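You operate a simulated robot arm through the tools that you are given. There is no shell and no other tool.

The job below is to be done with a simulated robot arm. You get a single attempt, and the scene is never put back.

TASK
Scrub the syrup stain off the bench with the blue pad and soap, then rinse it with the jug.
Fine: put pad and jug back; close the soap drawer. Set down upright: green jug. Where these are worked on the way, their far stop is far enough and under half their travel is too little: soap drawer. What is to be rubbed or washed off counts as gone when no trace of it is left.

The check looks at the end state, three seconds after you hand in, the way a careful person would. Anything else that was tipped, shoved, dropped, spilled or broken makes it a failure.

THE ROBOT
A 7-joint arm with a two-finger parallel gripper, fixed in place. Base frame: the origin is at the foot of the arm, x ahead of it, y to its left, z up; the work surface is at about z = 800. Units: mm, degrees, N and s.
Its first joint turns from -166.0 to 166.0 degrees. Payload 4.4 kg.
The tool frame sits at the grasp point between the pads (the TCP): z along the fingers, y along the line on which they close. The tips reach 23 mm beyond it. The gripper opens to 94 mm. The fingers are 38 mm wide and 10 mm thick; the gripper's body (54 by 96 mm) begins 39 mm behind the TCP.
Orientation is that of the tool frame in the base frame, as a unit quaternion [w, x, y, z]. With the fingers straight down and closing along the base's y, the tool's x points along the base's -x, its y along +y and its z along -z.

THE INTERFACE
- The arm moves only by the tool drive_tool. Its argument "steps" is a list of rows, each a list of 7 numbers: the shift along the tool's x, y, z in units of 25 mm (1.0 is 25 mm), then the turn, a rotation vector about the tool's x, y, z in units of 6 degrees (1.0 is 6 degrees), then the finger opening in mm, from 0 to 94. In form: [[tx, ty, tz, wx, wy, wz, hand], ...]. A call has 1 to 20 rows; each row shifts and turns the commanded pose from where the row before left it, along the tool's axes as they then stand. A call with a number of a shift or a turn outside -1 to 1 is refused whole. Rows are played at 5 a second. More than 50 mm and 8.6 degrees between two rows, or a gripper value outside its range, and nothing of the call is played. Where a pose cannot be reached the arm comes as near as it can. A force on the tool above 40 N (or 10 N above the force at the start of the call, whichever is more), or a blocked arm, ends the call early, and 0.2 s more pass. Each finger travels about 72 mm/s and halts on what it meets, pressing with about 38 N; the grip force reading is that of the motor and also rises with nothing between the fingers. The clock runs only during rows and for 0.2 s after the last one: add rows that do not move to give the fingers time. It gives the time, the measured TCP pose, the force on the tool (base axes), the opening and the grip force at its end, in the units of the frame above (readings bear some noise), with the torque about the TCP (base axes, N m) and any sound that the robot's microphone picked up, and new pictures: "views" is both (left out), scene, wrist or none.
- Cameras (640 x 400 px; columns grow to the right, rows downward): "scene" is fixed at [211.2, -510, 1555.3]; the picture's right is [0.65, -0.76, 0.00], its down [-0.49, -0.42, -0.77] and it looks along [0.58, 0.50, -0.64] (base axes); focal length 371 px, centre (320, 200). "wrist" rides on the gripper at [86, 16, -74] in the tool frame; the picture's right is [-0.18, 0.98, 0.00], its down [-0.58, -0.11, -0.81] and it looks along [-0.79, -0.15, 0.59] (tool axes); focal length 243 px, centre (320, 200).
- measure_at(camera, pixels): for up to 12 pixels [column, row] of the newest picture of that camera ("zoom" is the newest enlarged one), the place [x, y, z] in the base frame of the surface seen there, good to about 2 mm, but the place of the scene camera against the robot may be out by one fixed shift of up to 18 mm in any direction. The clock stands still meanwhile.
- enlarge(camera, box): a new picture of the part [left, top, right, bottom] of that camera's present view, enlarged. The clock stands still meanwhile.
- hand_in(): hands the job in; it is judged then, once.

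Unless the task says otherwise, let go and move clear before handing in.

The tools are called after "Request:" as name(argument=value, ...) on one line, values as JSON. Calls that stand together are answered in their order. drive_tool: Moves the arm, as the interface text tells. Its arguments: {"type":"object","properties":{"steps":{"type":"array"},"views":{"type":"string","enum":["both","scene","wrist","none"]}},"required":["steps"]} The other tools are called the same way: measure_at (camera, pixels) gives the place of the surface under pixels of a picture; enlarge (camera, box) takes an enlarged picture of a part of a camera's view; hand_in () hands the job in.

At the start:

```text
clock: 0.0
position: [653.9, 294.4, 1158.3]
ee_rot: [0.0, 0.001, 1.0, 0.0]
contact_force: [-0.9, 0.4, -1.0]
wrist_torque: [0.02, -0.01, 0.04]
opening: 94.0
grasp_force: 0.0
```

scene: 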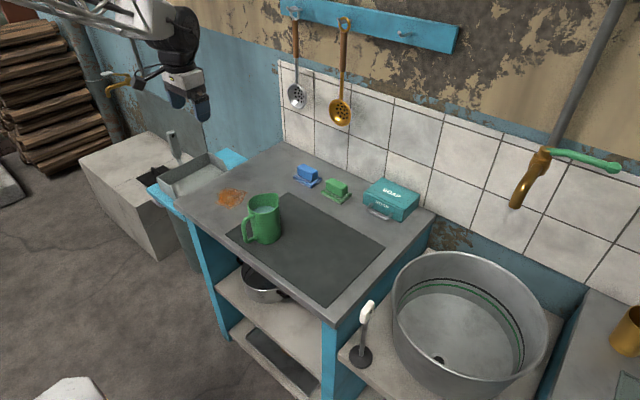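
wrist: 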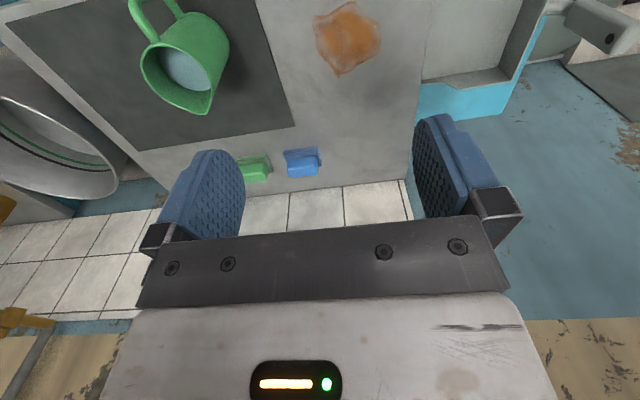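

The scene shows the brown syrup stain near (231,198), the blue pad at (306,176), the green pad at (336,190), the soap box with its drawer at (390,200), and the green jug at (263,218). I'll enlarge these areas and measure them before moving.

Request:
enlarge(camera="scene", box=[180, 130, 440, 290])

Request:
measure_at(camera="scene", pixels=[[231, 198], [222, 192], [242, 192], [218, 202], [238, 206], [306, 170], [306, 184], [336, 186], [390, 190], [378, 212], [263, 205], [248, 225]])

Request:
measure_at(camera="wrist", pixels=[[345, 38], [316, 22], [378, 22], [336, 74], [358, 4], [302, 157], [302, 172], [252, 165], [185, 70], [205, 30], [160, 35], [185, 5]])

```text
2.46 times, centred on (310, 210) of scene
```

zoom: 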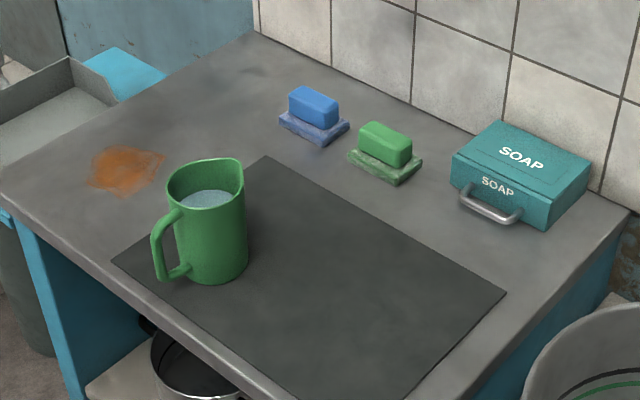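

```text
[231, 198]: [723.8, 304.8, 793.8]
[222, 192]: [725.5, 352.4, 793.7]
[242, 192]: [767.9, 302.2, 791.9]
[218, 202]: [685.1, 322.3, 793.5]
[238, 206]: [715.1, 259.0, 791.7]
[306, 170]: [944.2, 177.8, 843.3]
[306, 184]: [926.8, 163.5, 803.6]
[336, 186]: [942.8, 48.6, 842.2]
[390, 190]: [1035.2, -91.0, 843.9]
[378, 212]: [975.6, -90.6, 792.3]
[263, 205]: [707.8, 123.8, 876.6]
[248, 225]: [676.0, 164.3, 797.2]
```

```text
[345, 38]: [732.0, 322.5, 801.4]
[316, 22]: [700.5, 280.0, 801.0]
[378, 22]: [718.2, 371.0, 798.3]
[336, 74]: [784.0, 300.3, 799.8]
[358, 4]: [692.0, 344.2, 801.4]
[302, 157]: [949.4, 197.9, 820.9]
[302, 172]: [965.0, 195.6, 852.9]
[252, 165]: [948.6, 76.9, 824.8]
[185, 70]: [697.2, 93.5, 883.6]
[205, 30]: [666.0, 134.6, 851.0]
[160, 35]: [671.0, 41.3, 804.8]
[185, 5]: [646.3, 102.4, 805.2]
```

The stain spans about x 690–785, y 280–371 according to the wrist picture, and the scene camera reads about 7 mm low in z. I'll take enlarged looks at the pads, the soap box and the jug.

Request:
enlarge(camera="scene", box=[285, 155, 365, 205])

Request:
enlarge(camera="scene", box=[350, 165, 430, 230])

Request:
enlarge(camera="scene", box=[210, 180, 300, 250])

Request:
enlarge(camera="wrist", box=[220, 130, 340, 200])

```text
8.00 times, centred on (325, 180) of scene
```

zoom: 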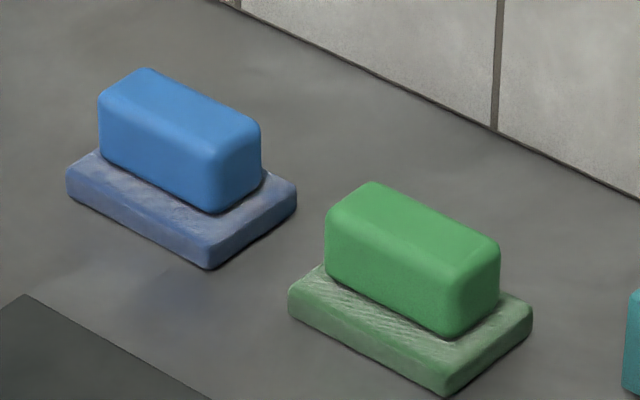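

```text
6.15 times, centred on (390, 198) of scene
```

zoom: 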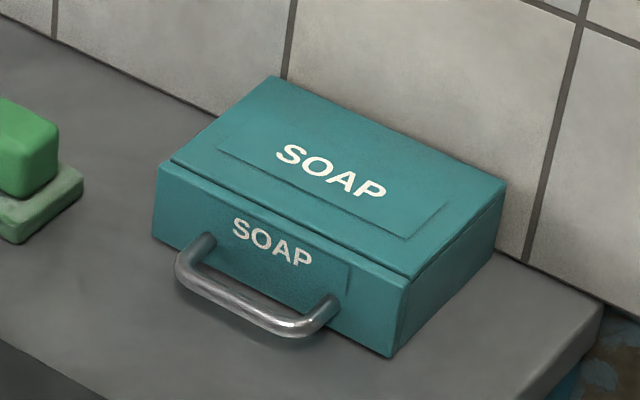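

```text
5.71 times, centred on (255, 215) of scene
```

zoom: 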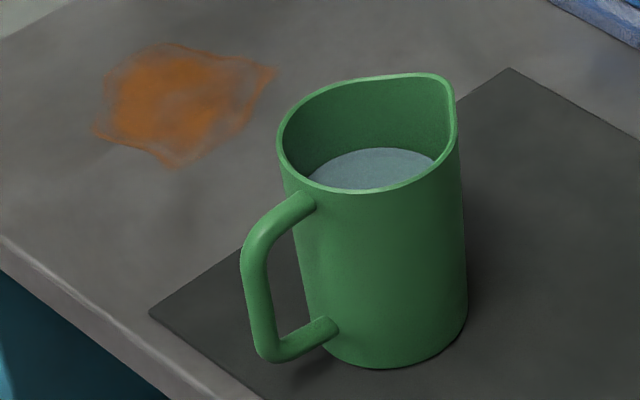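

```text
5.33 times, centred on (280, 165) of wrist
```

zoom: 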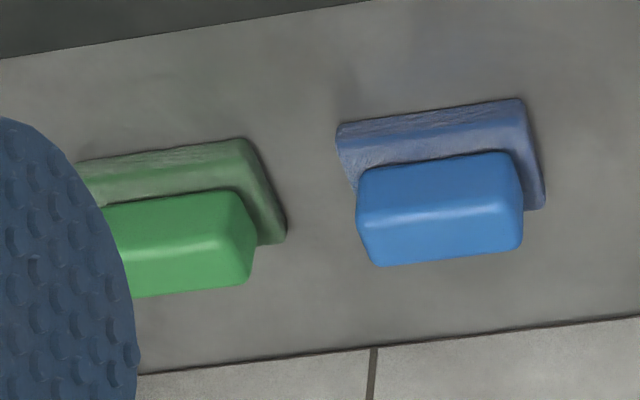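

The enlarged views show that each pad is a grip block on a scouring base, and that the soap drawer has a bar handle on its front. I'll measure the blue pad's geometry with the wrist zoom.

Request:
measure_at(camera="zoom", pixels=[[345, 132], [518, 106], [538, 200], [365, 172], [508, 156], [366, 208], [518, 196], [378, 258], [516, 244], [440, 190], [440, 235], [430, 125]])

Request:
enlarge(camera="scene", box=[285, 155, 365, 205])

```text
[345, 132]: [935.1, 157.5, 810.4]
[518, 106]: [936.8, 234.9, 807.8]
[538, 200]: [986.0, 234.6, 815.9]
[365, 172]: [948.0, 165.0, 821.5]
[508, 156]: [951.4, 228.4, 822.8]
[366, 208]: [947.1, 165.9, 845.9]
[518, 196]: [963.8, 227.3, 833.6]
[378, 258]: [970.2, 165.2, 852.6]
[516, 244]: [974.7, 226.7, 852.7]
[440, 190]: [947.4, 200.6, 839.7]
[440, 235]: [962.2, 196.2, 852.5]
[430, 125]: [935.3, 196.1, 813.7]
```

```text
8.00 times, centred on (325, 180) of scene
```

zoom: 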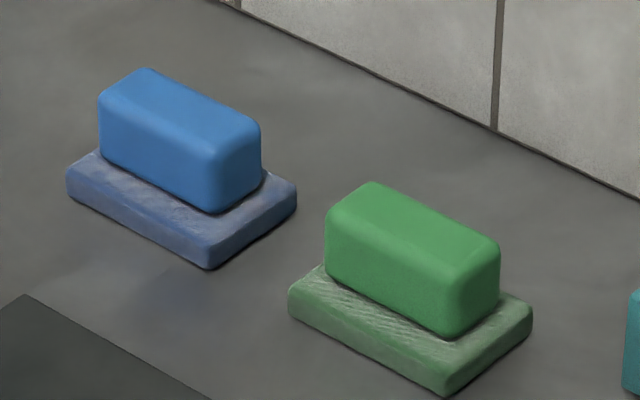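

The blue pad's base spans x 935–987, y 157–236, and its grip block spans x 947–977, y 165–228, with its top at z 853. I'll measure the same features from the scene zoom to find the scene camera's shift.

Request:
measure_at(camera="zoom", pixels=[[150, 85], [180, 110], [105, 100], [245, 130], [70, 180], [210, 250], [290, 195], [375, 190], [480, 255], [440, 375], [525, 310], [295, 300]])

Request:
enlarge(camera="scene", box=[350, 165, 430, 230])

```text
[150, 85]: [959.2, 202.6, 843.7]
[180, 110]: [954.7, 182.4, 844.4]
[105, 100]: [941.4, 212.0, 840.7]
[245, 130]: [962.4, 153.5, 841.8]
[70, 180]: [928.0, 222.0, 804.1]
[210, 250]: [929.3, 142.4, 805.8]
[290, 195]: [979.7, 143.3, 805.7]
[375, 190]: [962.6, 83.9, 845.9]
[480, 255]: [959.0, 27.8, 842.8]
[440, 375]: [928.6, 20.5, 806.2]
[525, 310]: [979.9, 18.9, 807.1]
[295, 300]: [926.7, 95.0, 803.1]
```

```text
6.15 times, centred on (390, 198) of scene
```

zoom: 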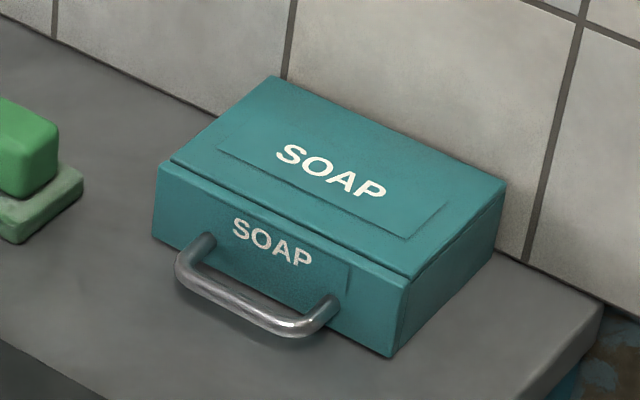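

The shift from scene to robot frame is about (+7, +14.5, +8). Next I'll measure the soap box and its handle.

Request:
measure_at(camera="zoom", pixels=[[275, 82], [170, 165], [500, 190], [405, 270], [158, 180], [400, 300], [155, 232], [390, 345], [185, 262], [240, 300], [290, 326], [205, 240]])

Request:
measure_at(camera="zoom", pixels=[[328, 302], [300, 322], [318, 318], [176, 255], [182, 275], [280, 330], [200, 285], [600, 310], [495, 250], [260, 240], [240, 295], [240, 308]])

```text
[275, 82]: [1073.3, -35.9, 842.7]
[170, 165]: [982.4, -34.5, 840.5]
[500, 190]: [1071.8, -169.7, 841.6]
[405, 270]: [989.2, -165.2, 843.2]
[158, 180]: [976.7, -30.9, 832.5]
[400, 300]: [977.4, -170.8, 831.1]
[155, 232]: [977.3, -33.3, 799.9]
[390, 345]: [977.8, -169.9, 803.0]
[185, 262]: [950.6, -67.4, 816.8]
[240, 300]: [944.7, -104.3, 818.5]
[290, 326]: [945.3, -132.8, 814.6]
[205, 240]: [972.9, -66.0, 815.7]
```

```text
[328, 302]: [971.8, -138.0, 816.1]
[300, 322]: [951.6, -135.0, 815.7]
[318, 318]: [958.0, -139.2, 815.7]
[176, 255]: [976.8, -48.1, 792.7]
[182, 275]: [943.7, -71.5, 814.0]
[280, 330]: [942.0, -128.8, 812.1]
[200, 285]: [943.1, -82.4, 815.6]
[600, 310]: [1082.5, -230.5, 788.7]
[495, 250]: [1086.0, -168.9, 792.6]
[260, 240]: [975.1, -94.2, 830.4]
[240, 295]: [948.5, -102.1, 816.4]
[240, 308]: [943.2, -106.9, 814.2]
```

In the robot frame the soap box front is at about x 984, y −156 to −17, and the handle bar is near (953, −88, 823). Next I'll measure the jug and its handle in both views.

Request:
enlarge(camera="wrist", box=[110, 0, 270, 130])

Request:
enlarge(camera="scene", box=[235, 185, 295, 250])

```text
3.08 times, centred on (190, 65) of wrist
```

zoom: 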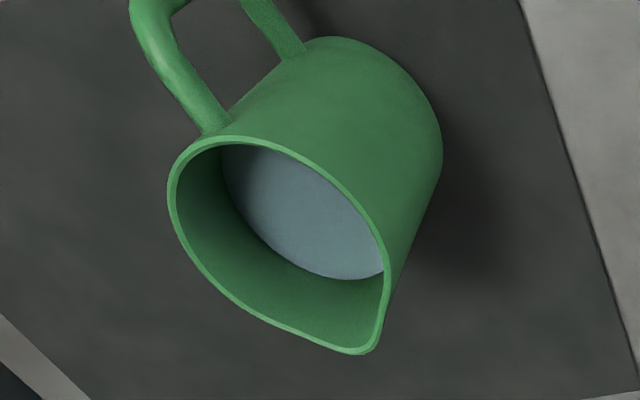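

```text
6.15 times, centred on (265, 218) of scene
```

zoom: 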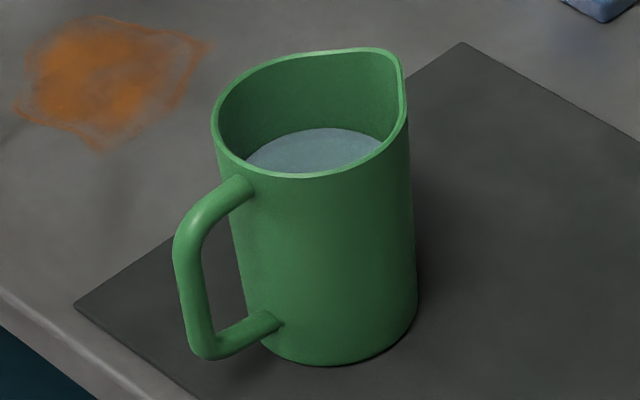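

The jug has its handle toward the robot and its spout on the far side. I'll measure the jug points in the newest scene zoom.

Request:
measure_at(camera="zoom", pixels=[[187, 290], [196, 330], [190, 230], [215, 203], [242, 190], [217, 118], [300, 176], [404, 112], [390, 54], [300, 58], [340, 360], [320, 150]])

Request:
measure_at(camera="zoom", pixels=[[205, 350], [210, 352], [262, 322], [244, 340], [415, 305], [260, 345], [300, 363], [400, 345], [360, 200], [240, 200], [408, 200], [175, 250]])

```text
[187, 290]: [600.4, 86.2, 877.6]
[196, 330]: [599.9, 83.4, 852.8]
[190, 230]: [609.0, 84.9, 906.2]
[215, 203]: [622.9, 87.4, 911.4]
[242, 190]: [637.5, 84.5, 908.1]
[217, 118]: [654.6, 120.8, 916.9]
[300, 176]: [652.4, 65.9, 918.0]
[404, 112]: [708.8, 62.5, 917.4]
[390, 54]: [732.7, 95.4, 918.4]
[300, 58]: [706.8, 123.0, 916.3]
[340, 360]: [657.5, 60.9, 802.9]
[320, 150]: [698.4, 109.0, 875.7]
```

```text
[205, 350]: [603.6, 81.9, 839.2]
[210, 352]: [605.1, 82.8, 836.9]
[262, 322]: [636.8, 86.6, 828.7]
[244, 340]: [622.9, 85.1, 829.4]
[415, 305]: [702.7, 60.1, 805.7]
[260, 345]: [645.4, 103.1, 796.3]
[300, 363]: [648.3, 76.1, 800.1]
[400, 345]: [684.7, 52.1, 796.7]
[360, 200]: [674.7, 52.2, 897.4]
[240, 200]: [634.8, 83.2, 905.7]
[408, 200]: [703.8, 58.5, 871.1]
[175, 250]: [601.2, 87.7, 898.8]
```

The jug's handle bar is at about (612, 100), z 858–915. The body is centred near (687, 107) and the spout is near (740, 110). I'll move the wrist camera toward the soap box to measure the drawer handle accurately.

Request:
drive_tool(steps=[[-0.123, -0.944, 0.421, 0, 0, 0, 94], [-0.123, -0.944, 0.421, 0, 0, 0, 94], [-0.123, -0.944, 0.421, 0, 0, 0, 94], [-0.123, -0.944, 0.421, 0, 0, 0, 94], [-0.123, -0.944, 0.421, 0, 0, 0, 94], [-0.123, -0.944, 0.421, 0, 0, 0, 94], [-0.123, -0.944, 0.421, 0, 0, 0, 94], [-0.123, -0.944, 0.421, 0, 0, 0, 94], [-0.123, -0.944, 0.421, 0, 0, 0, 94], [-0.123, -0.944, 0.421, 0, 0, 0, 94], [-0.123, -0.944, 0.421, 0, 0, 0, 94], [-0.123, -0.944, 0.421, 0, 0, 0, 94], [-0.123, -0.944, 0.421, 0, 0, 0, 94], [-0.123, -0.944, 0.421, 0, 0, 0, 94], [-0.123, -0.944, 0.421, 0, 0, 0, 94], [0, 0, 0, 0, 0, 0, 94]])

```text
clock: 3.4
position: [701.8, -60.8, 999.7]
ee_rot: [0.0, 0.001, 1.0, 0.0]
contact_force: [-1.1, -0.2, 0.3]
wrist_torque: [0.0, 0.0, -0.02]
opening: 94.0
grasp_force: 0.1
```

scene: 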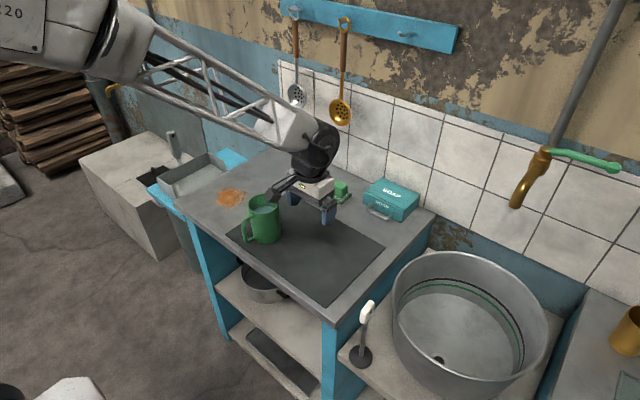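
wrist: 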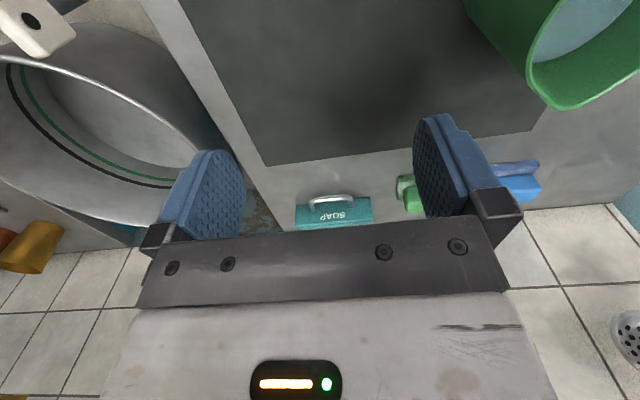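

The soap drawer is visible at (335,210) in the wrist view, with its handle at (330,198). I'll enlarge it and measure.

Request:
enlarge(camera="wrist", box=[280, 180, 390, 240])

```text
5.82 times, centred on (335, 210) of wrist
```

zoom: 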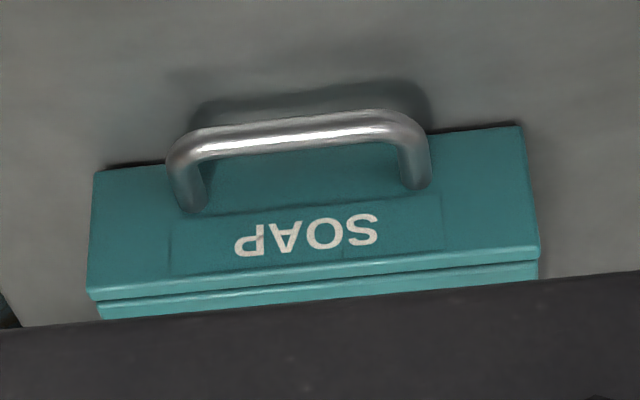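

Request:
measure_at(camera="zoom", pixels=[[300, 132], [300, 122], [300, 142], [185, 150], [405, 125], [188, 200], [415, 180], [300, 180], [98, 180], [518, 132], [98, 290], [535, 250]])

```text
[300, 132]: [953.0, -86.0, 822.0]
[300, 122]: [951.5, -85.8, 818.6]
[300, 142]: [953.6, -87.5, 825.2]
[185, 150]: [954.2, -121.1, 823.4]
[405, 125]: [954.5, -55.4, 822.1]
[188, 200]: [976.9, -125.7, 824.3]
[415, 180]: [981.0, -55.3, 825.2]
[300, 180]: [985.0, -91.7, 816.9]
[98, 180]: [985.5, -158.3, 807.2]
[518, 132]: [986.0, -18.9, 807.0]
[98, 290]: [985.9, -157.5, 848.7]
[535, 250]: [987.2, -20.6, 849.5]
```

The wrist measurement puts the handle bar at (955, −88, 822), with a 26 mm gap to the drawer face at x 985.5. I'll yaw the tool 90° so the fingers close along base x.

Request:
drive_tool(steps=[[0, 0, 0, 0, 0, 1, 94], [0, 0, 0, 0, 0, 1, 94], [0, 0, 0, 0, 0, 1, 94], [0, 0, 0, 0, 0, 1, 94], [0, 0, 0, 0, 0, 1, 94], [0, 0, 0, 0, 0, 1, 94], [0, 0, 0, 0, 0, 1, 94], [0, 0, 0, 0, 0, 1, 94], [0, 0, 0, 0, 0, 1, 94], [0, 0, 0, 0, 0, 1, 94], [0, 0, 0, 0, 0, 1, 94], [0, 0, 0, 0, 0, 1, 80], [0, 0, 0, 0, 0, 1, 60], [0, 0, 0, 0, 0, 1, 40], [0, 0, 0, 0, 0, 1, 22], [0, 0, 0, 0, 0, 0, 22]])

```text
clock: 6.8
position: [701.2, -59.2, 1001.4]
ee_rot: [0.0, 0.708, 0.706, 0.001]
contact_force: [-0.6, -0.4, -0.1]
wrist_torque: [0.0, 0.03, 0.0]
opening: 22.0
grasp_force: 0.1
```

scene: 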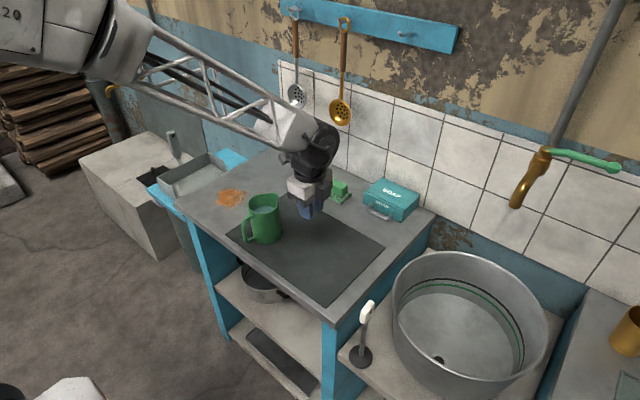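
wrist: 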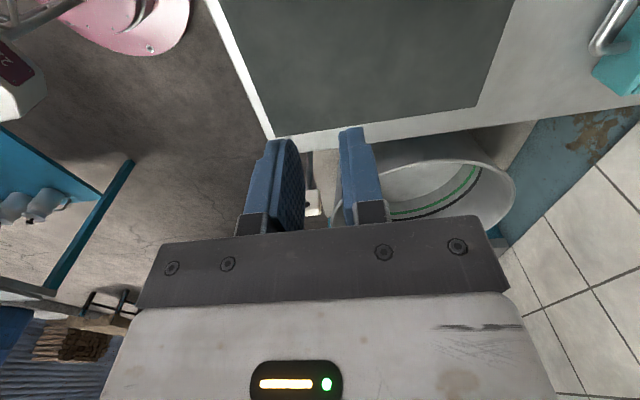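

The yaw worked: tool x now lies along +y and tool y along +x. I'll move above the handle at z 900.

Request:
drive_tool(steps=[[-0.105, 0.928, 0.368, 0, 0, 0, 22], [-0.105, 0.928, 0.368, 0, 0, 0, 22], [-0.105, 0.928, 0.368, 0, 0, 0, 22], [-0.105, 0.928, 0.368, 0, 0, 0, 22], [-0.105, 0.928, 0.368, 0, 0, 0, 22], [-0.105, 0.928, 0.368, 0, 0, 0, 22], [-0.105, 0.928, 0.368, 0, 0, 0, 22], [-0.105, 0.928, 0.368, 0, 0, 0, 22], [-0.105, 0.928, 0.368, 0, 0, 0, 22], [-0.105, 0.928, 0.368, 0, 0, 0, 22], [-0.105, 0.928, 0.368, 0, 0, 0, 22], [0, 0, 0, 0, 0, 0, 22], [0, 0, 0, 0, 0, 0, 22]])

```text
clock: 9.6
position: [955.4, -89.1, 898.5]
ee_rot: [0.0, 0.707, 0.707, 0.0]
contact_force: [-0.4, 0.1, -0.3]
wrist_torque: [0.01, -0.01, -0.02]
opening: 22.1
grasp_force: 0.0
```

scene: 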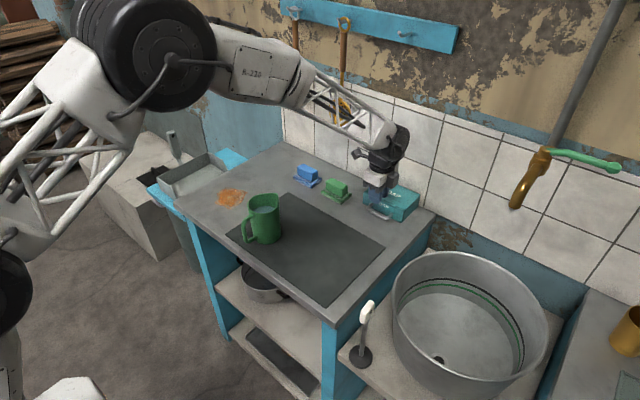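
wrist: 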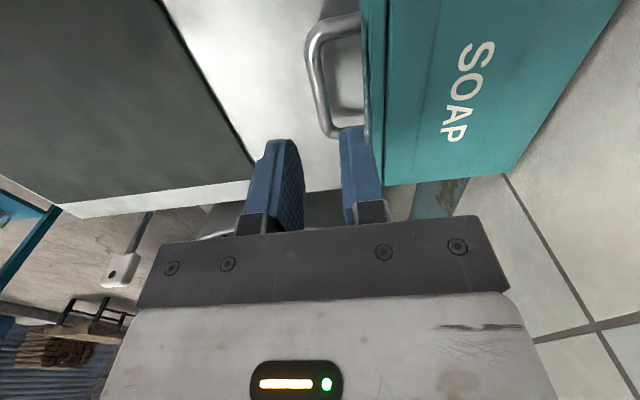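

The fingers are above the bar at (955, −89, 898). I'll lower straight down around the bar to z 830, watching the contact force.

Request:
drive_tool(steps=[[0, 0.05, 0.4, 0, 0, 0, 22], [0, 0, 0.4, 0, 0, 0, 22], [0, 0, 0.4, 0, 0, 0, 22], [0, 0, 0.4, 0, 0, 0, 22], [0, 0, 0.4, 0, 0, 0, 22], [0, 0, 0.4, 0, 0, 0, 22], [0, 0, 0.36, 0, 0, 0, 22], [0, 0, 0, 0, 0, 0, 22]])

```text
clock: 11.4
position: [958.0, -88.3, 829.6]
ee_rot: [0.0, 0.707, 0.707, -0.001]
contact_force: [-0.1, 0.3, -0.9]
wrist_torque: [0.01, 0.03, 0.0]
opening: 22.0
grasp_force: 0.1
```

scene: 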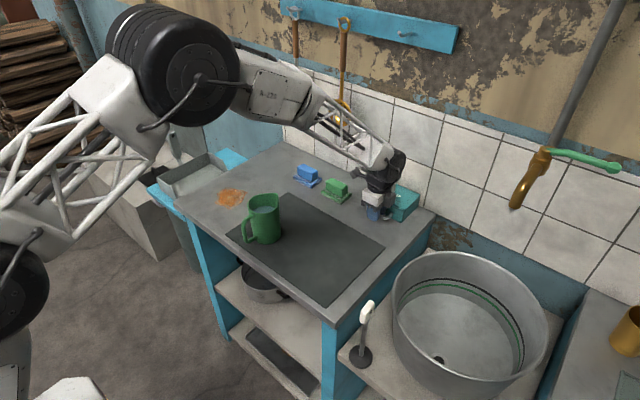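
wrist: 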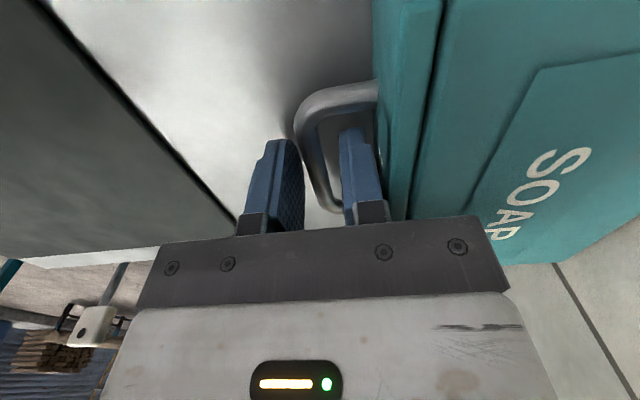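

The wrist view shows the right finger inside the handle loop, near (360,170). I'll close on the bar.

Request:
drive_tool(steps=[[0, 0, 0, 0, 0, 0, 10], [0, 0, 0, 0, 0, 0, 4], [0, 0, 0, 0, 0, 0, 2], [0, 0, 0, 0, 0, 0, 2]], views="wrist")

```text
clock: 12.4
position: [957.1, -88.0, 829.6]
ee_rot: [0.0, 0.708, 0.706, 0.0]
contact_force: [-22.4, 0.4, 5.8]
wrist_torque: [0.02, 0.31, 0.02]
opening: 11.9
grasp_force: 11.3
```

wrist: 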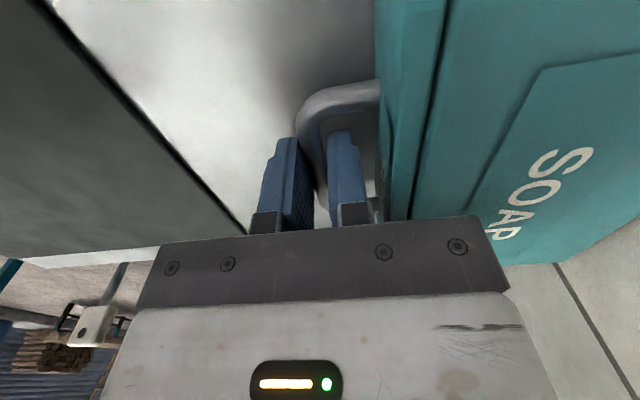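

The near finger is pressing the bar (−22 N in x, opening 11.9). I'll ease the tool back toward −x to centre the grip, then begin pulling.

Request:
drive_tool(steps=[[0, -0.06, 0, 0, 0, 0, 2], [0, -0.06, 0, 0, 0, 0, 2], [0, -0.1, 0, 0, 0, 0, 2], [0, -0.15, 0, 0, 0, 0, 2], [0, -0.2, 0, 0, 0, 0, 2], [0, -0.2, 0, 0, 0, 0, 2]])

```text
clock: 13.8
position: [937.9, -89.5, 830.1]
ee_rot: [0.0, 0.708, 0.706, -0.001]
contact_force: [1.2, -1.4, -0.4]
wrist_torque: [0.02, -0.02, 0.04]
opening: 9.0
grasp_force: 44.8
```

scene: 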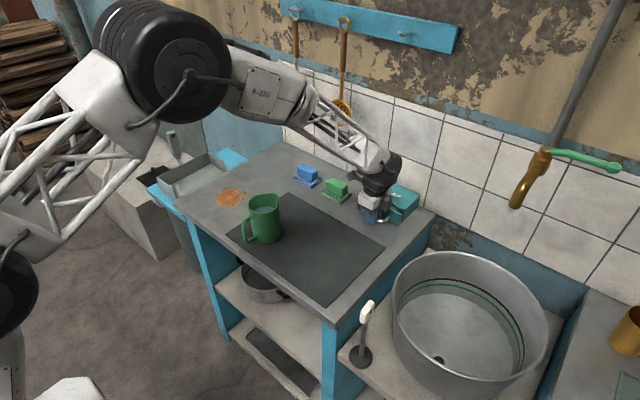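
wrist: 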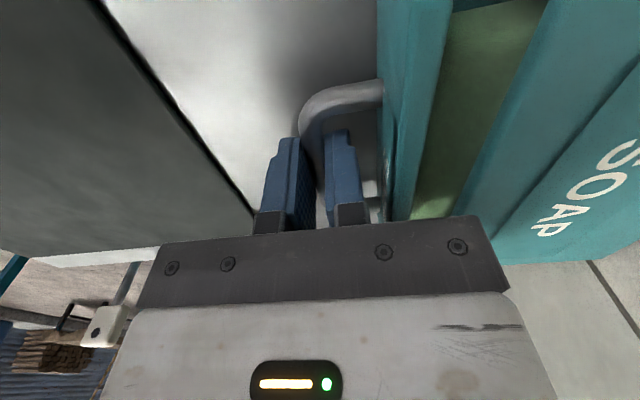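

The drawer is sliding out, showing greenish soap at (480,110), and the grip holds at 9 mm with a low pull force. I'll continue pulling gently.

Request:
drive_tool(steps=[[0, -0.2, 0, 0, 0, 0, 2], [0, -0.2, 0, 0, 0, 0, 2], [0, -0.2, 0, 0, 0, 0, 2], [0, -0.2, 0, 0, 0, 0, 2], [0, -0.2, 0, 0, 0, 0, 2], [0, -0.2, 0, 0, 0, 0, 2], [0, -0.2, 0, 0, 0, 0, 2], [0, -0.2, 0, 0, 0, 0, 2], [0, -0.2, 0, 0, 0, 0, 2], [0, -0.2, 0, 0, 0, 0, 2]])

```text
clock: 16.0
position: [887.3, -88.0, 828.6]
ee_rot: [-0.001, 0.708, 0.707, 0.001]
contact_force: [1.7, -15.7, -5.4]
wrist_torque: [-0.33, 0.0, 0.08]
opening: 9.1
grasp_force: 45.4
```

scene: 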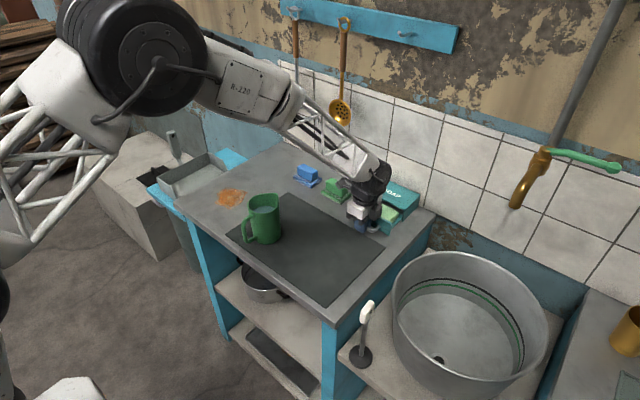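
wrist: 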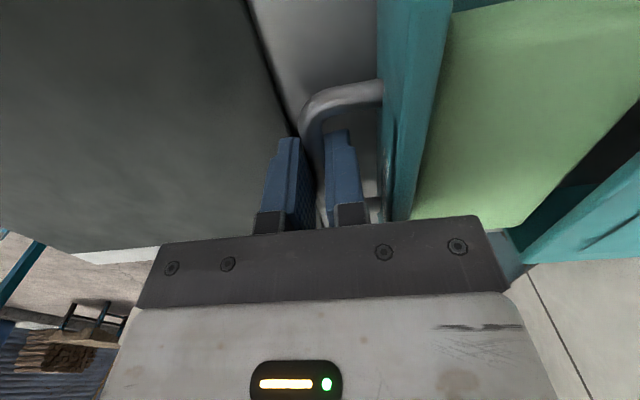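

The drawer is about 70 mm out and the soap cake is exposed. I'll pull further until it reaches its stop or has gone far enough.

Request:
drive_tool(steps=[[0, -0.15, 0, 0, 0, 0, 2], [0, -0.15, 0, 0, 0, 0, 2], [0, -0.15, 0, 0, 0, 0, 2], [0, -0.15, 0, 0, 0, 0, 2], [0, -0.15, 0, 0, 0, 0, 2]])

```text
clock: 16.8
position: [880.6, -89.5, 829.6]
ee_rot: [0.001, 0.707, 0.707, 0.001]
contact_force: [18.9, -3.0, -8.9]
wrist_torque: [0.05, -0.22, 0.05]
opening: 9.4
grasp_force: 45.4
stopped in row 3: the force on the tool passed its limit at 50 N (the readings are from after the stop); the commanded pose is now the measured one
```

scene: 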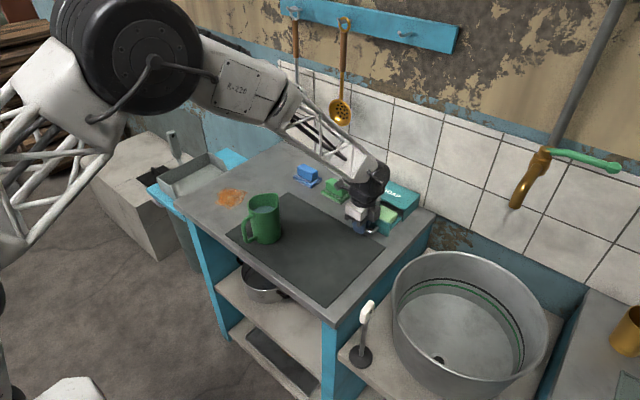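
wrist: 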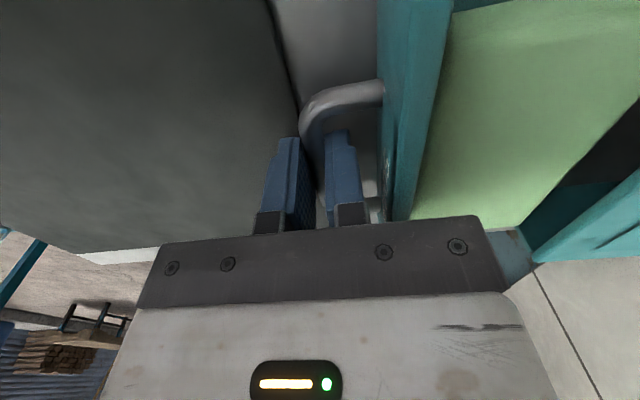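

The drawer has hit its far stop at about 75 mm of travel. I'll open the fingers to 22 mm and rise straight up.

Request:
drive_tool(steps=[[0, 0, 0, 0, 0, 0, 22], [0, 0, 0, 0, 0, 0, 22], [0, 0, -0.4, 0, 0, 0, 22], [0, 0, -0.6, 0, 0, 0, 22], [0, 0, -1, 0, 0, 0, 22], [0, 0, -1, 0, 0, 0, 22], [0, 0, -1, 0, 0, 0, 22], [0, 0, -1, 0, 0, 0, 22], [0, 0, -1, 0, 0, 0, 22], [0, 0, 0, 0, 0, 0, 22]])

```text
clock: 18.9
position: [879.8, -89.6, 979.8]
ee_rot: [0.002, 0.708, 0.707, 0.001]
contact_force: [0.2, -0.3, 0.3]
wrist_torque: [0.01, -0.01, 0.02]
opening: 22.1
grasp_force: 0.0
```

scene: 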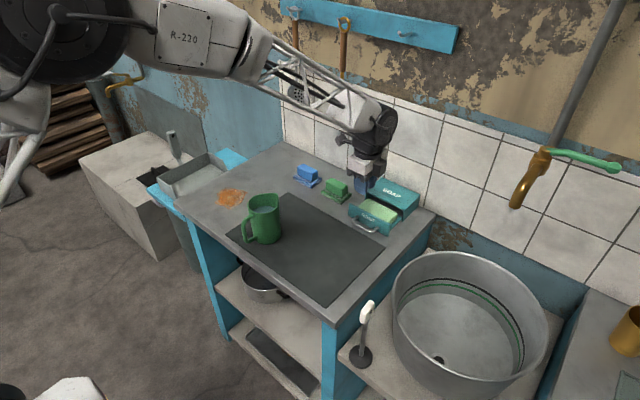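
wrist: 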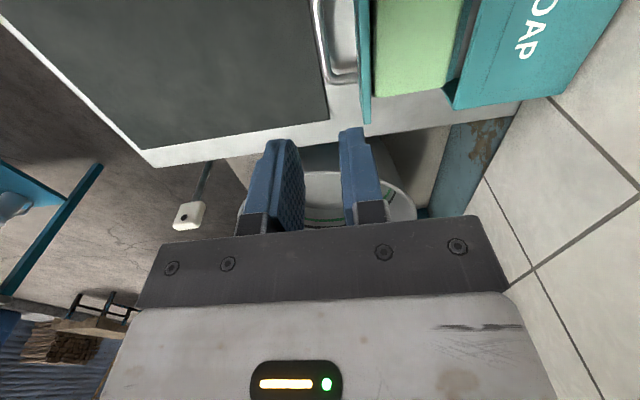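

The drawer stays open. I'll measure the soap surface and drawer walls from both cameras.

Request:
enlarge(camera="scene", box=[335, 170, 435, 245])

Request:
measure_at(camera="wrist", pixels=[[367, 60], [367, 110], [380, 60], [375, 92], [445, 85], [460, 20], [420, 40], [330, 40], [470, 30], [450, 100], [375, 10], [362, 20]])

```text
5.33 times, centred on (385, 208) of scene
```

zoom: 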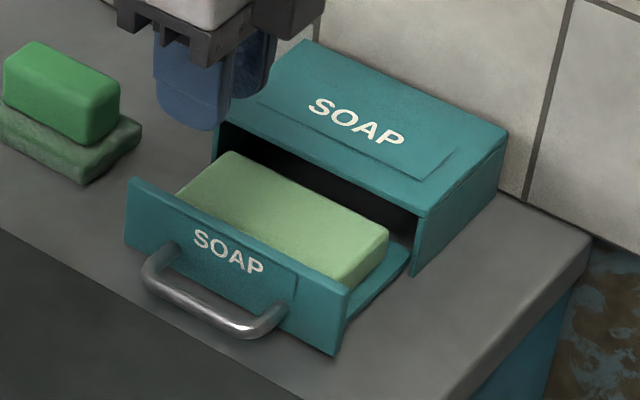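

```text
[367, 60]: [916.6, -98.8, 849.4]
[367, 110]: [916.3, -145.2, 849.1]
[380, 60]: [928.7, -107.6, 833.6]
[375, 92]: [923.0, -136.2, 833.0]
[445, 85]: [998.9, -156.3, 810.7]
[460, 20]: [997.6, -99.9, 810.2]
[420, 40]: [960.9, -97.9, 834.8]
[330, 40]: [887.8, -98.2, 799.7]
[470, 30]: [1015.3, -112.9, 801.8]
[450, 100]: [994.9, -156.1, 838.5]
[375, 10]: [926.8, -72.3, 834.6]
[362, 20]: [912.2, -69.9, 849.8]
```

The soap top is at z≈834, spanning x 920–978, y −137 to −38. The drawer front rim is at z 849 and the box mouth is at x 987. I'll move above the blue pad in this yaw, opening the fingers to 56 mm.

Request:
drive_tool(steps=[[0.954, 0.274, 0.1, 0, 0, 0, 30], [0.954, 0.274, 0.1, 0, 0, 0, 40], [0.954, 0.274, 0.1, 0, 0, 0, 56], [0.954, 0.274, 0.1, 0, 0, 0, 56], [0.954, 0.274, 0.1, 0, 0, 0, 56], [0.954, 0.274, 0.1, 0, 0, 0, 56], [0.954, 0.274, 0.1, 0, 0, 0, 56], [0.954, 0.274, 0.1, 0, 0, 0, 56], [0.954, 0.274, 0.1, 0, 0, 0, 56], [0.954, 0.274, 0.1, 0, 0, 0, 56], [0.954, 0.274, 0.1, 0, 0, 0, 56], [0.954, 0.274, 0.1, 0, 0, 0, 56], [0, 0, 0, 0, 0, 0, 56], [0, 0, 0, 0, 0, 0, 56]])

```text
clock: 21.9
position: [961.7, 198.5, 950.5]
ee_rot: [0.002, 0.707, 0.708, 0.001]
contact_force: [0.0, -0.2, 0.5]
wrist_torque: [0.01, -0.01, 0.01]
opening: 56.1
grasp_force: 0.1
```

scene: 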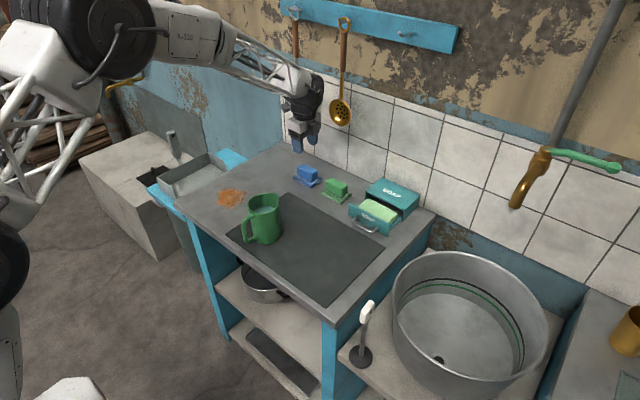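
wrist: 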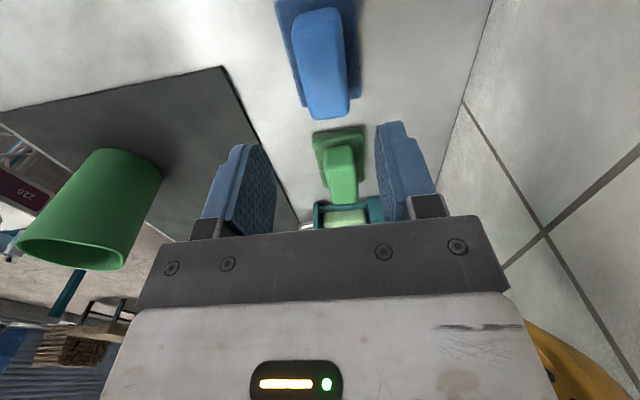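

The tool is above the pad. There's a golden ladle near the lower right of the wrist view at (570,370), so I'll check its clearance and measure the pad again from here.

Request:
measure_at(camera="scene", pixels=[[340, 108], [340, 121], [330, 108], [350, 108], [297, 95], [343, 60], [370, 130]])

Request:
measure_at(camera="wrist", pixels=[[540, 350], [570, 370], [322, 60], [300, 60], [344, 60], [322, 112], [304, 100], [346, 100], [280, 60], [358, 90], [305, 20], [335, 20]])

Request:
enlarge(camera="wrist", box=[260, 0, 380, 130])

```text
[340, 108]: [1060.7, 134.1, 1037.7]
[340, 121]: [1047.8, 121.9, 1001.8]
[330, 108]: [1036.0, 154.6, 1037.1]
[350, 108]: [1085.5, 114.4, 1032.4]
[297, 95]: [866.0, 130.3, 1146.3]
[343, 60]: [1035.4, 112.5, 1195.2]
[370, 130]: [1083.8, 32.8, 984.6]
```

```text
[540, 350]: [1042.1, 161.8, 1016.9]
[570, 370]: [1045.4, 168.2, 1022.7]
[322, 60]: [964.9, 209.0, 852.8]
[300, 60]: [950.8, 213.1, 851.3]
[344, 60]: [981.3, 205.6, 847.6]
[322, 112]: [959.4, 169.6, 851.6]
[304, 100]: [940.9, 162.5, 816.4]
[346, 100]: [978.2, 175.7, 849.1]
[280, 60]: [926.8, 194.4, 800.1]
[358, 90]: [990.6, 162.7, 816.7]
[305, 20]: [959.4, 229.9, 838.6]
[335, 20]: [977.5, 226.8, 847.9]
```

```text
3.08 times, centred on (320, 65) of wrist
```

zoom: 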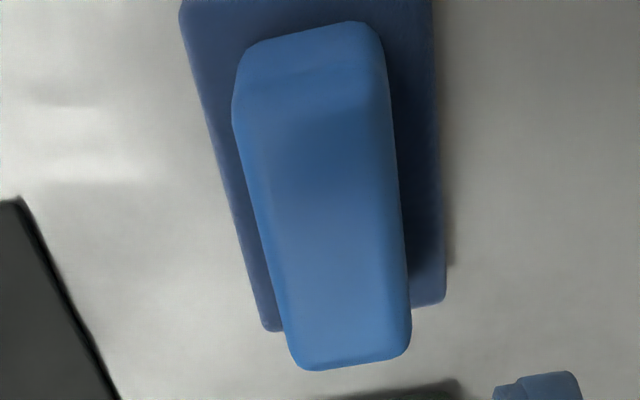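

The golden ladle's bowl edge is near (1042, 165, 1017), roughly 30 mm beyond the gripper body. I'll look closely at the wrist and ladle region before descending.

Request:
enlarge(camera="scene", box=[270, 50, 370, 160])

Request:
enlarge(camera="wrist", box=[480, 280, 640, 400])

```text
3.64 times, centred on (320, 105) of scene
```

zoom: 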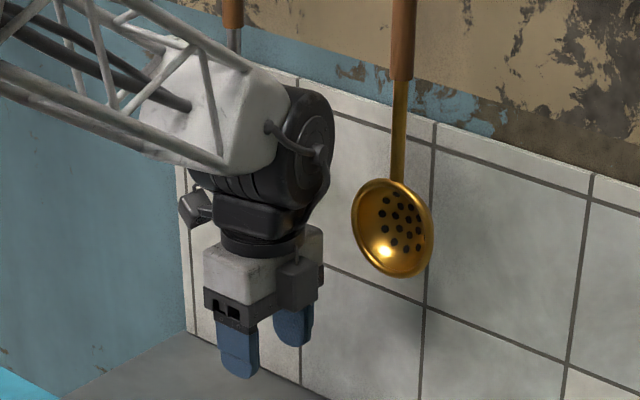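

```text
3.33 times, centred on (560, 340) of wrist
```

zoom: 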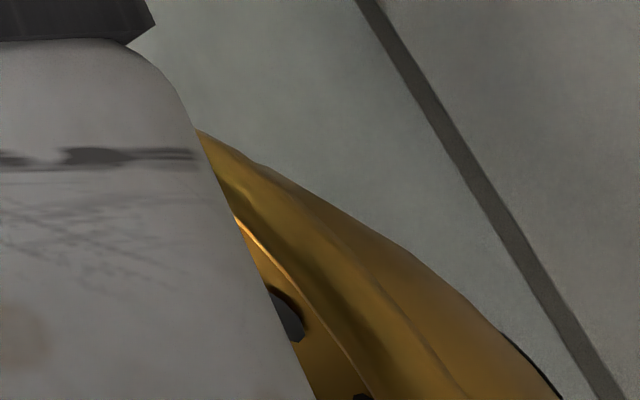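

Request:
measure_at(camera="scene", pixels=[[322, 90], [318, 85], [312, 76], [320, 98], [315, 105], [318, 118], [320, 125], [330, 112], [335, 102], [340, 124], [346, 100], [300, 105]])

```text
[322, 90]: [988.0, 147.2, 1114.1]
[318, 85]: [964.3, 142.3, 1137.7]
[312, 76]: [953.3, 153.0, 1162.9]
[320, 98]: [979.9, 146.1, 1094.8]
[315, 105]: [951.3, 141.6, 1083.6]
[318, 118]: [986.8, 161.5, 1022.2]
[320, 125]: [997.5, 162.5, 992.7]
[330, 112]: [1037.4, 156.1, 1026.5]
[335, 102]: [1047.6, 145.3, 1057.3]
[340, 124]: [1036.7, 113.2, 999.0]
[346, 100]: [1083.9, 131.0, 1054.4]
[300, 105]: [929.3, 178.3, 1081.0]
```

There is about 35 mm of clearance between the wrist housing and the ladle during a straight descent. I'll lower over the pad's grip block to z≈847.

Request:
drive_tool(steps=[[-0.04, 0.03, 0.6, 0, 0, 0, 56], [-0.04, 0, 0.6, 0, 0, 0, 56], [0, 0, 0.6, 0, 0, 0, 56], [0, 0, 0.6, 0, 0, 0, 56], [0, 0, 0.6, 0, 0, 0, 56], [0, 0, 0.6, 0, 0, 0, 56], [0, 0, 0.5, 0, 0, 0, 56], [0, 0, 0, 0, 0, 0, 56], [0, 0, 0, 0, 0, 0, 56]])

```text
clock: 23.9
position: [963.3, 194.1, 847.3]
ee_rot: [0.001, 0.707, 0.707, 0.001]
contact_force: [0.4, -0.1, 0.5]
wrist_torque: [-0.01, 0.01, -0.03]
opening: 55.8
grasp_force: 0.0
```

scene: 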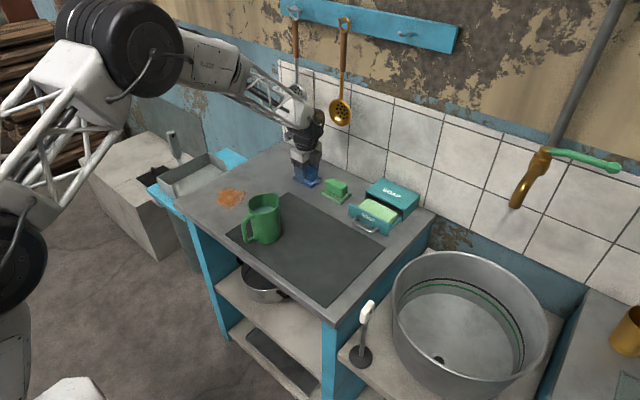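
wrist: 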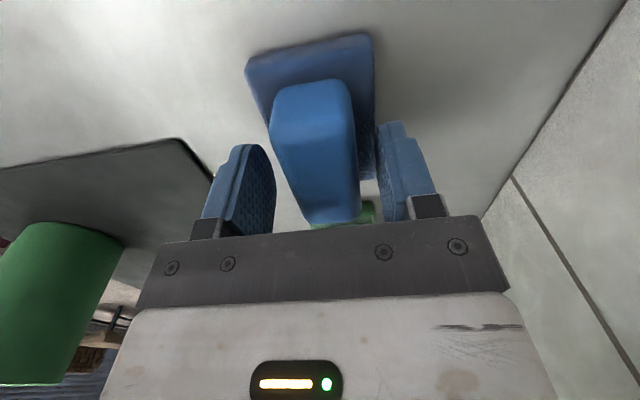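

The fingers straddle the grip block at z 847. I'll re-measure the block to check the centring before closing.

Request:
measure_at(camera="wrist", pixels=[[275, 120], [348, 110], [310, 130], [325, 180], [352, 160], [285, 170], [310, 85], [262, 60], [370, 60], [315, 215], [312, 105], [248, 75]])

```text
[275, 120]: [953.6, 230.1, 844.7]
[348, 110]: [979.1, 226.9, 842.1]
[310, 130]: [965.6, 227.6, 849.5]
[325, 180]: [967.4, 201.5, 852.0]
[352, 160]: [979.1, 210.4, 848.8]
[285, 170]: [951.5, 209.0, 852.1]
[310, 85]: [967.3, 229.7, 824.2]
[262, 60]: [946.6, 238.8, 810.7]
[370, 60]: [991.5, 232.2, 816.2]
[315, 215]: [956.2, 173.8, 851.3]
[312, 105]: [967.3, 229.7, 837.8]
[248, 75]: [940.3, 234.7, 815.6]
```

The block spans x≈950–980 and the TCP is within about 2 mm of its centre. I'll nudge 1 mm and close the fingers on it.

Request:
drive_tool(steps=[[0, 0.04, 0, 0, 0, 0, 50], [0, 0, 0, 0, 0, 0, 40], [0, 0, 0, 0, 0, 0, 32], [0, 0, 0, 0, 0, 0, 24], [0, 0, 0, 0, 0, 0, 20], [0, 0, 0, 0, 0, 0, 20], [0, 0, 0, 0, 0, 0, 20]])

```text
clock: 25.6
position: [964.9, 195.1, 849.0]
ee_rot: [0.002, 0.708, 0.706, 0.001]
contact_force: [0.3, 0.1, 1.3]
wrist_torque: [-0.02, 0.04, 0.04]
opening: 33.0
grasp_force: 37.8
```

scene: 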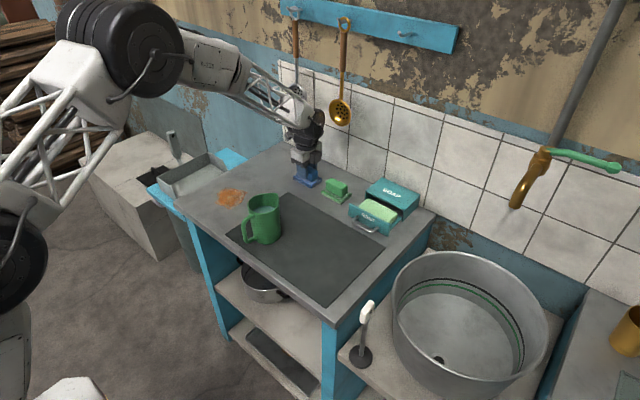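
wrist: 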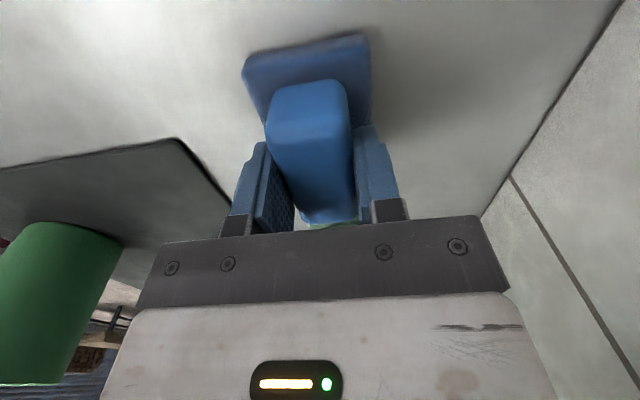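

The grip on the block is solid at 33 mm opening and 38 N. I'll lift 100 mm and carry the pad above the soap.

Request:
drive_tool(steps=[[0, 0, -0.4, 0, 0, 0, 20], [0, 0, -0.6, 0, 0, 0, 20], [0, 0, -1, 0, 0, 0, 20], [0, 0, -1, 0, 0, 0, 20], [0, 0, -1, 0, 0, 0, 20], [-0.949, -0.04, 0, 0, 0, 0, 20], [-0.949, -0.04, 0, 0, 0, 0, 20], [-0.949, -0.04, 0, 0, 0, 0, 20], [-0.949, -0.04, 0, 0, 0, 0, 20], [-0.949, -0.04, 0, 0, 0, 0, 20], [-0.949, -0.04, 0, 0, 0, 0, 20], [-0.949, -0.04, 0, 0, 0, 0, 20], [-0.949, -0.04, 0, 0, 0, 0, 20], [-0.949, -0.04, 0, 0, 0, 0, 20], [-0.949, -0.04, 0, 0, 0, 0, 20], [-0.949, -0.04, 0, 0, 0, 0, 20], [-0.949, -0.04, 0, 0, 0, 0, 20], [0, 0, 0, 0, 0, 0, 20]])

```text
clock: 29.4
position: [952.4, -89.9, 947.6]
ee_rot: [0.002, 0.708, 0.707, 0.002]
contact_force: [0.3, -0.4, -0.3]
wrist_torque: [0.0, 0.03, 0.02]
opening: 20.2
grasp_force: 0.1
```

scene: 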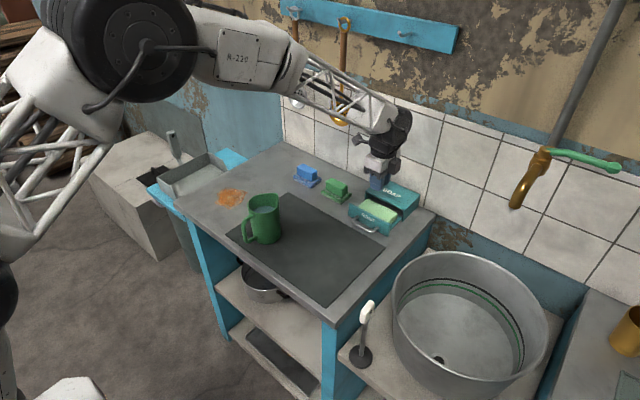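
wrist: 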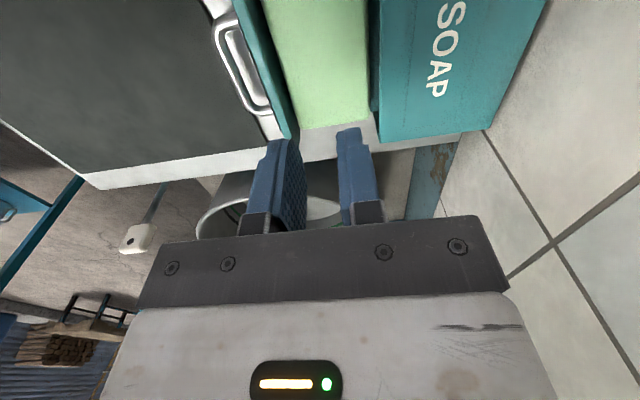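

The fingers closed to 20 mm with no force, and the pad is still on the bench at (306,176), so it slipped out during the lift. I'll look at the pad closely.

Request:
enlarge(camera="scene", box=[285, 155, 365, 205])

```text
8.00 times, centred on (325, 180) of scene
```

zoom: 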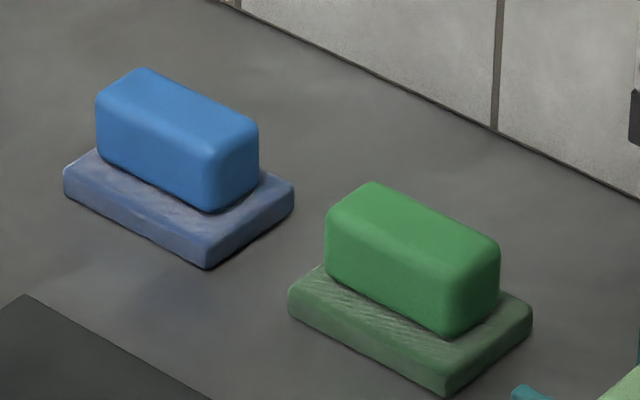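

The pad stands where it was, so it simply slipped from the fingers. I'll return above it with the fingers opened and grip again, slightly lower and with a slower lift.

Request:
drive_tool(steps=[[0.949, 0.04, 0, 0, 0, 0, 30], [0.949, 0.04, 0, 0, 0, 0, 45], [0.949, 0.04, 0, 0, 0, 0, 56], [0.949, 0.04, 0, 0, 0, 0, 56], [0.949, 0.04, 0, 0, 0, 0, 56], [0.949, 0.04, 0, 0, 0, 0, 56], [0.949, 0.04, 0, 0, 0, 0, 56], [0.949, 0.04, 0, 0, 0, 0, 56], [0.949, 0.04, 0, 0, 0, 0, 56], [0.949, 0.04, 0, 0, 0, 0, 56], [0.949, 0.04, 0, 0, 0, 0, 56], [0.949, 0.04, 0, 0, 0, 0, 56], [0, 0, 0.8, 0, 0, 0, 56], [0, 0, 0.8, 0, 0, 0, 56], [0, 0, 0.8, 0, 0, 0, 56], [0, 0, 0.8, 0, 0, 0, 56], [0, 0, 0.6, 0, 0, 0, 56], [0, 0, 0.25, 0, 0, 0, 56], [0, 0, 0, 0, 0, 0, 56]])

```text
clock: 33.4
position: [965.6, 195.4, 847.1]
ee_rot: [0.001, 0.707, 0.707, 0.002]
contact_force: [-0.3, -0.4, -0.1]
wrist_torque: [-0.02, -0.03, -0.02]
opening: 55.9
grasp_force: 0.1
```

scene: 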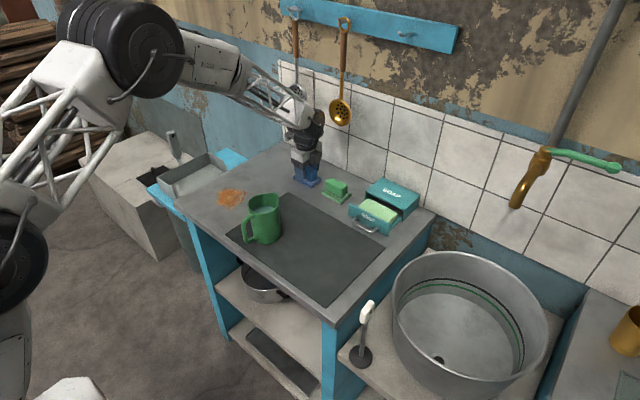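
wrist: 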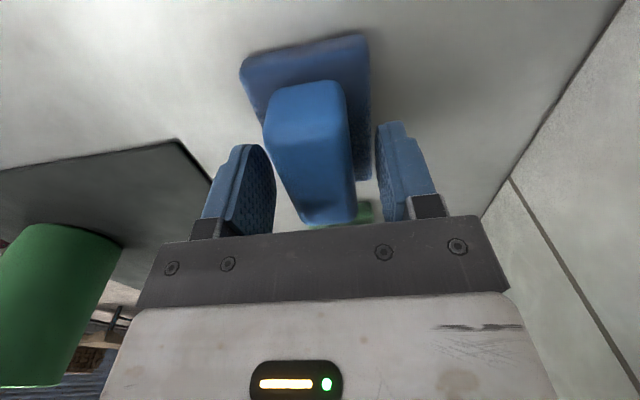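

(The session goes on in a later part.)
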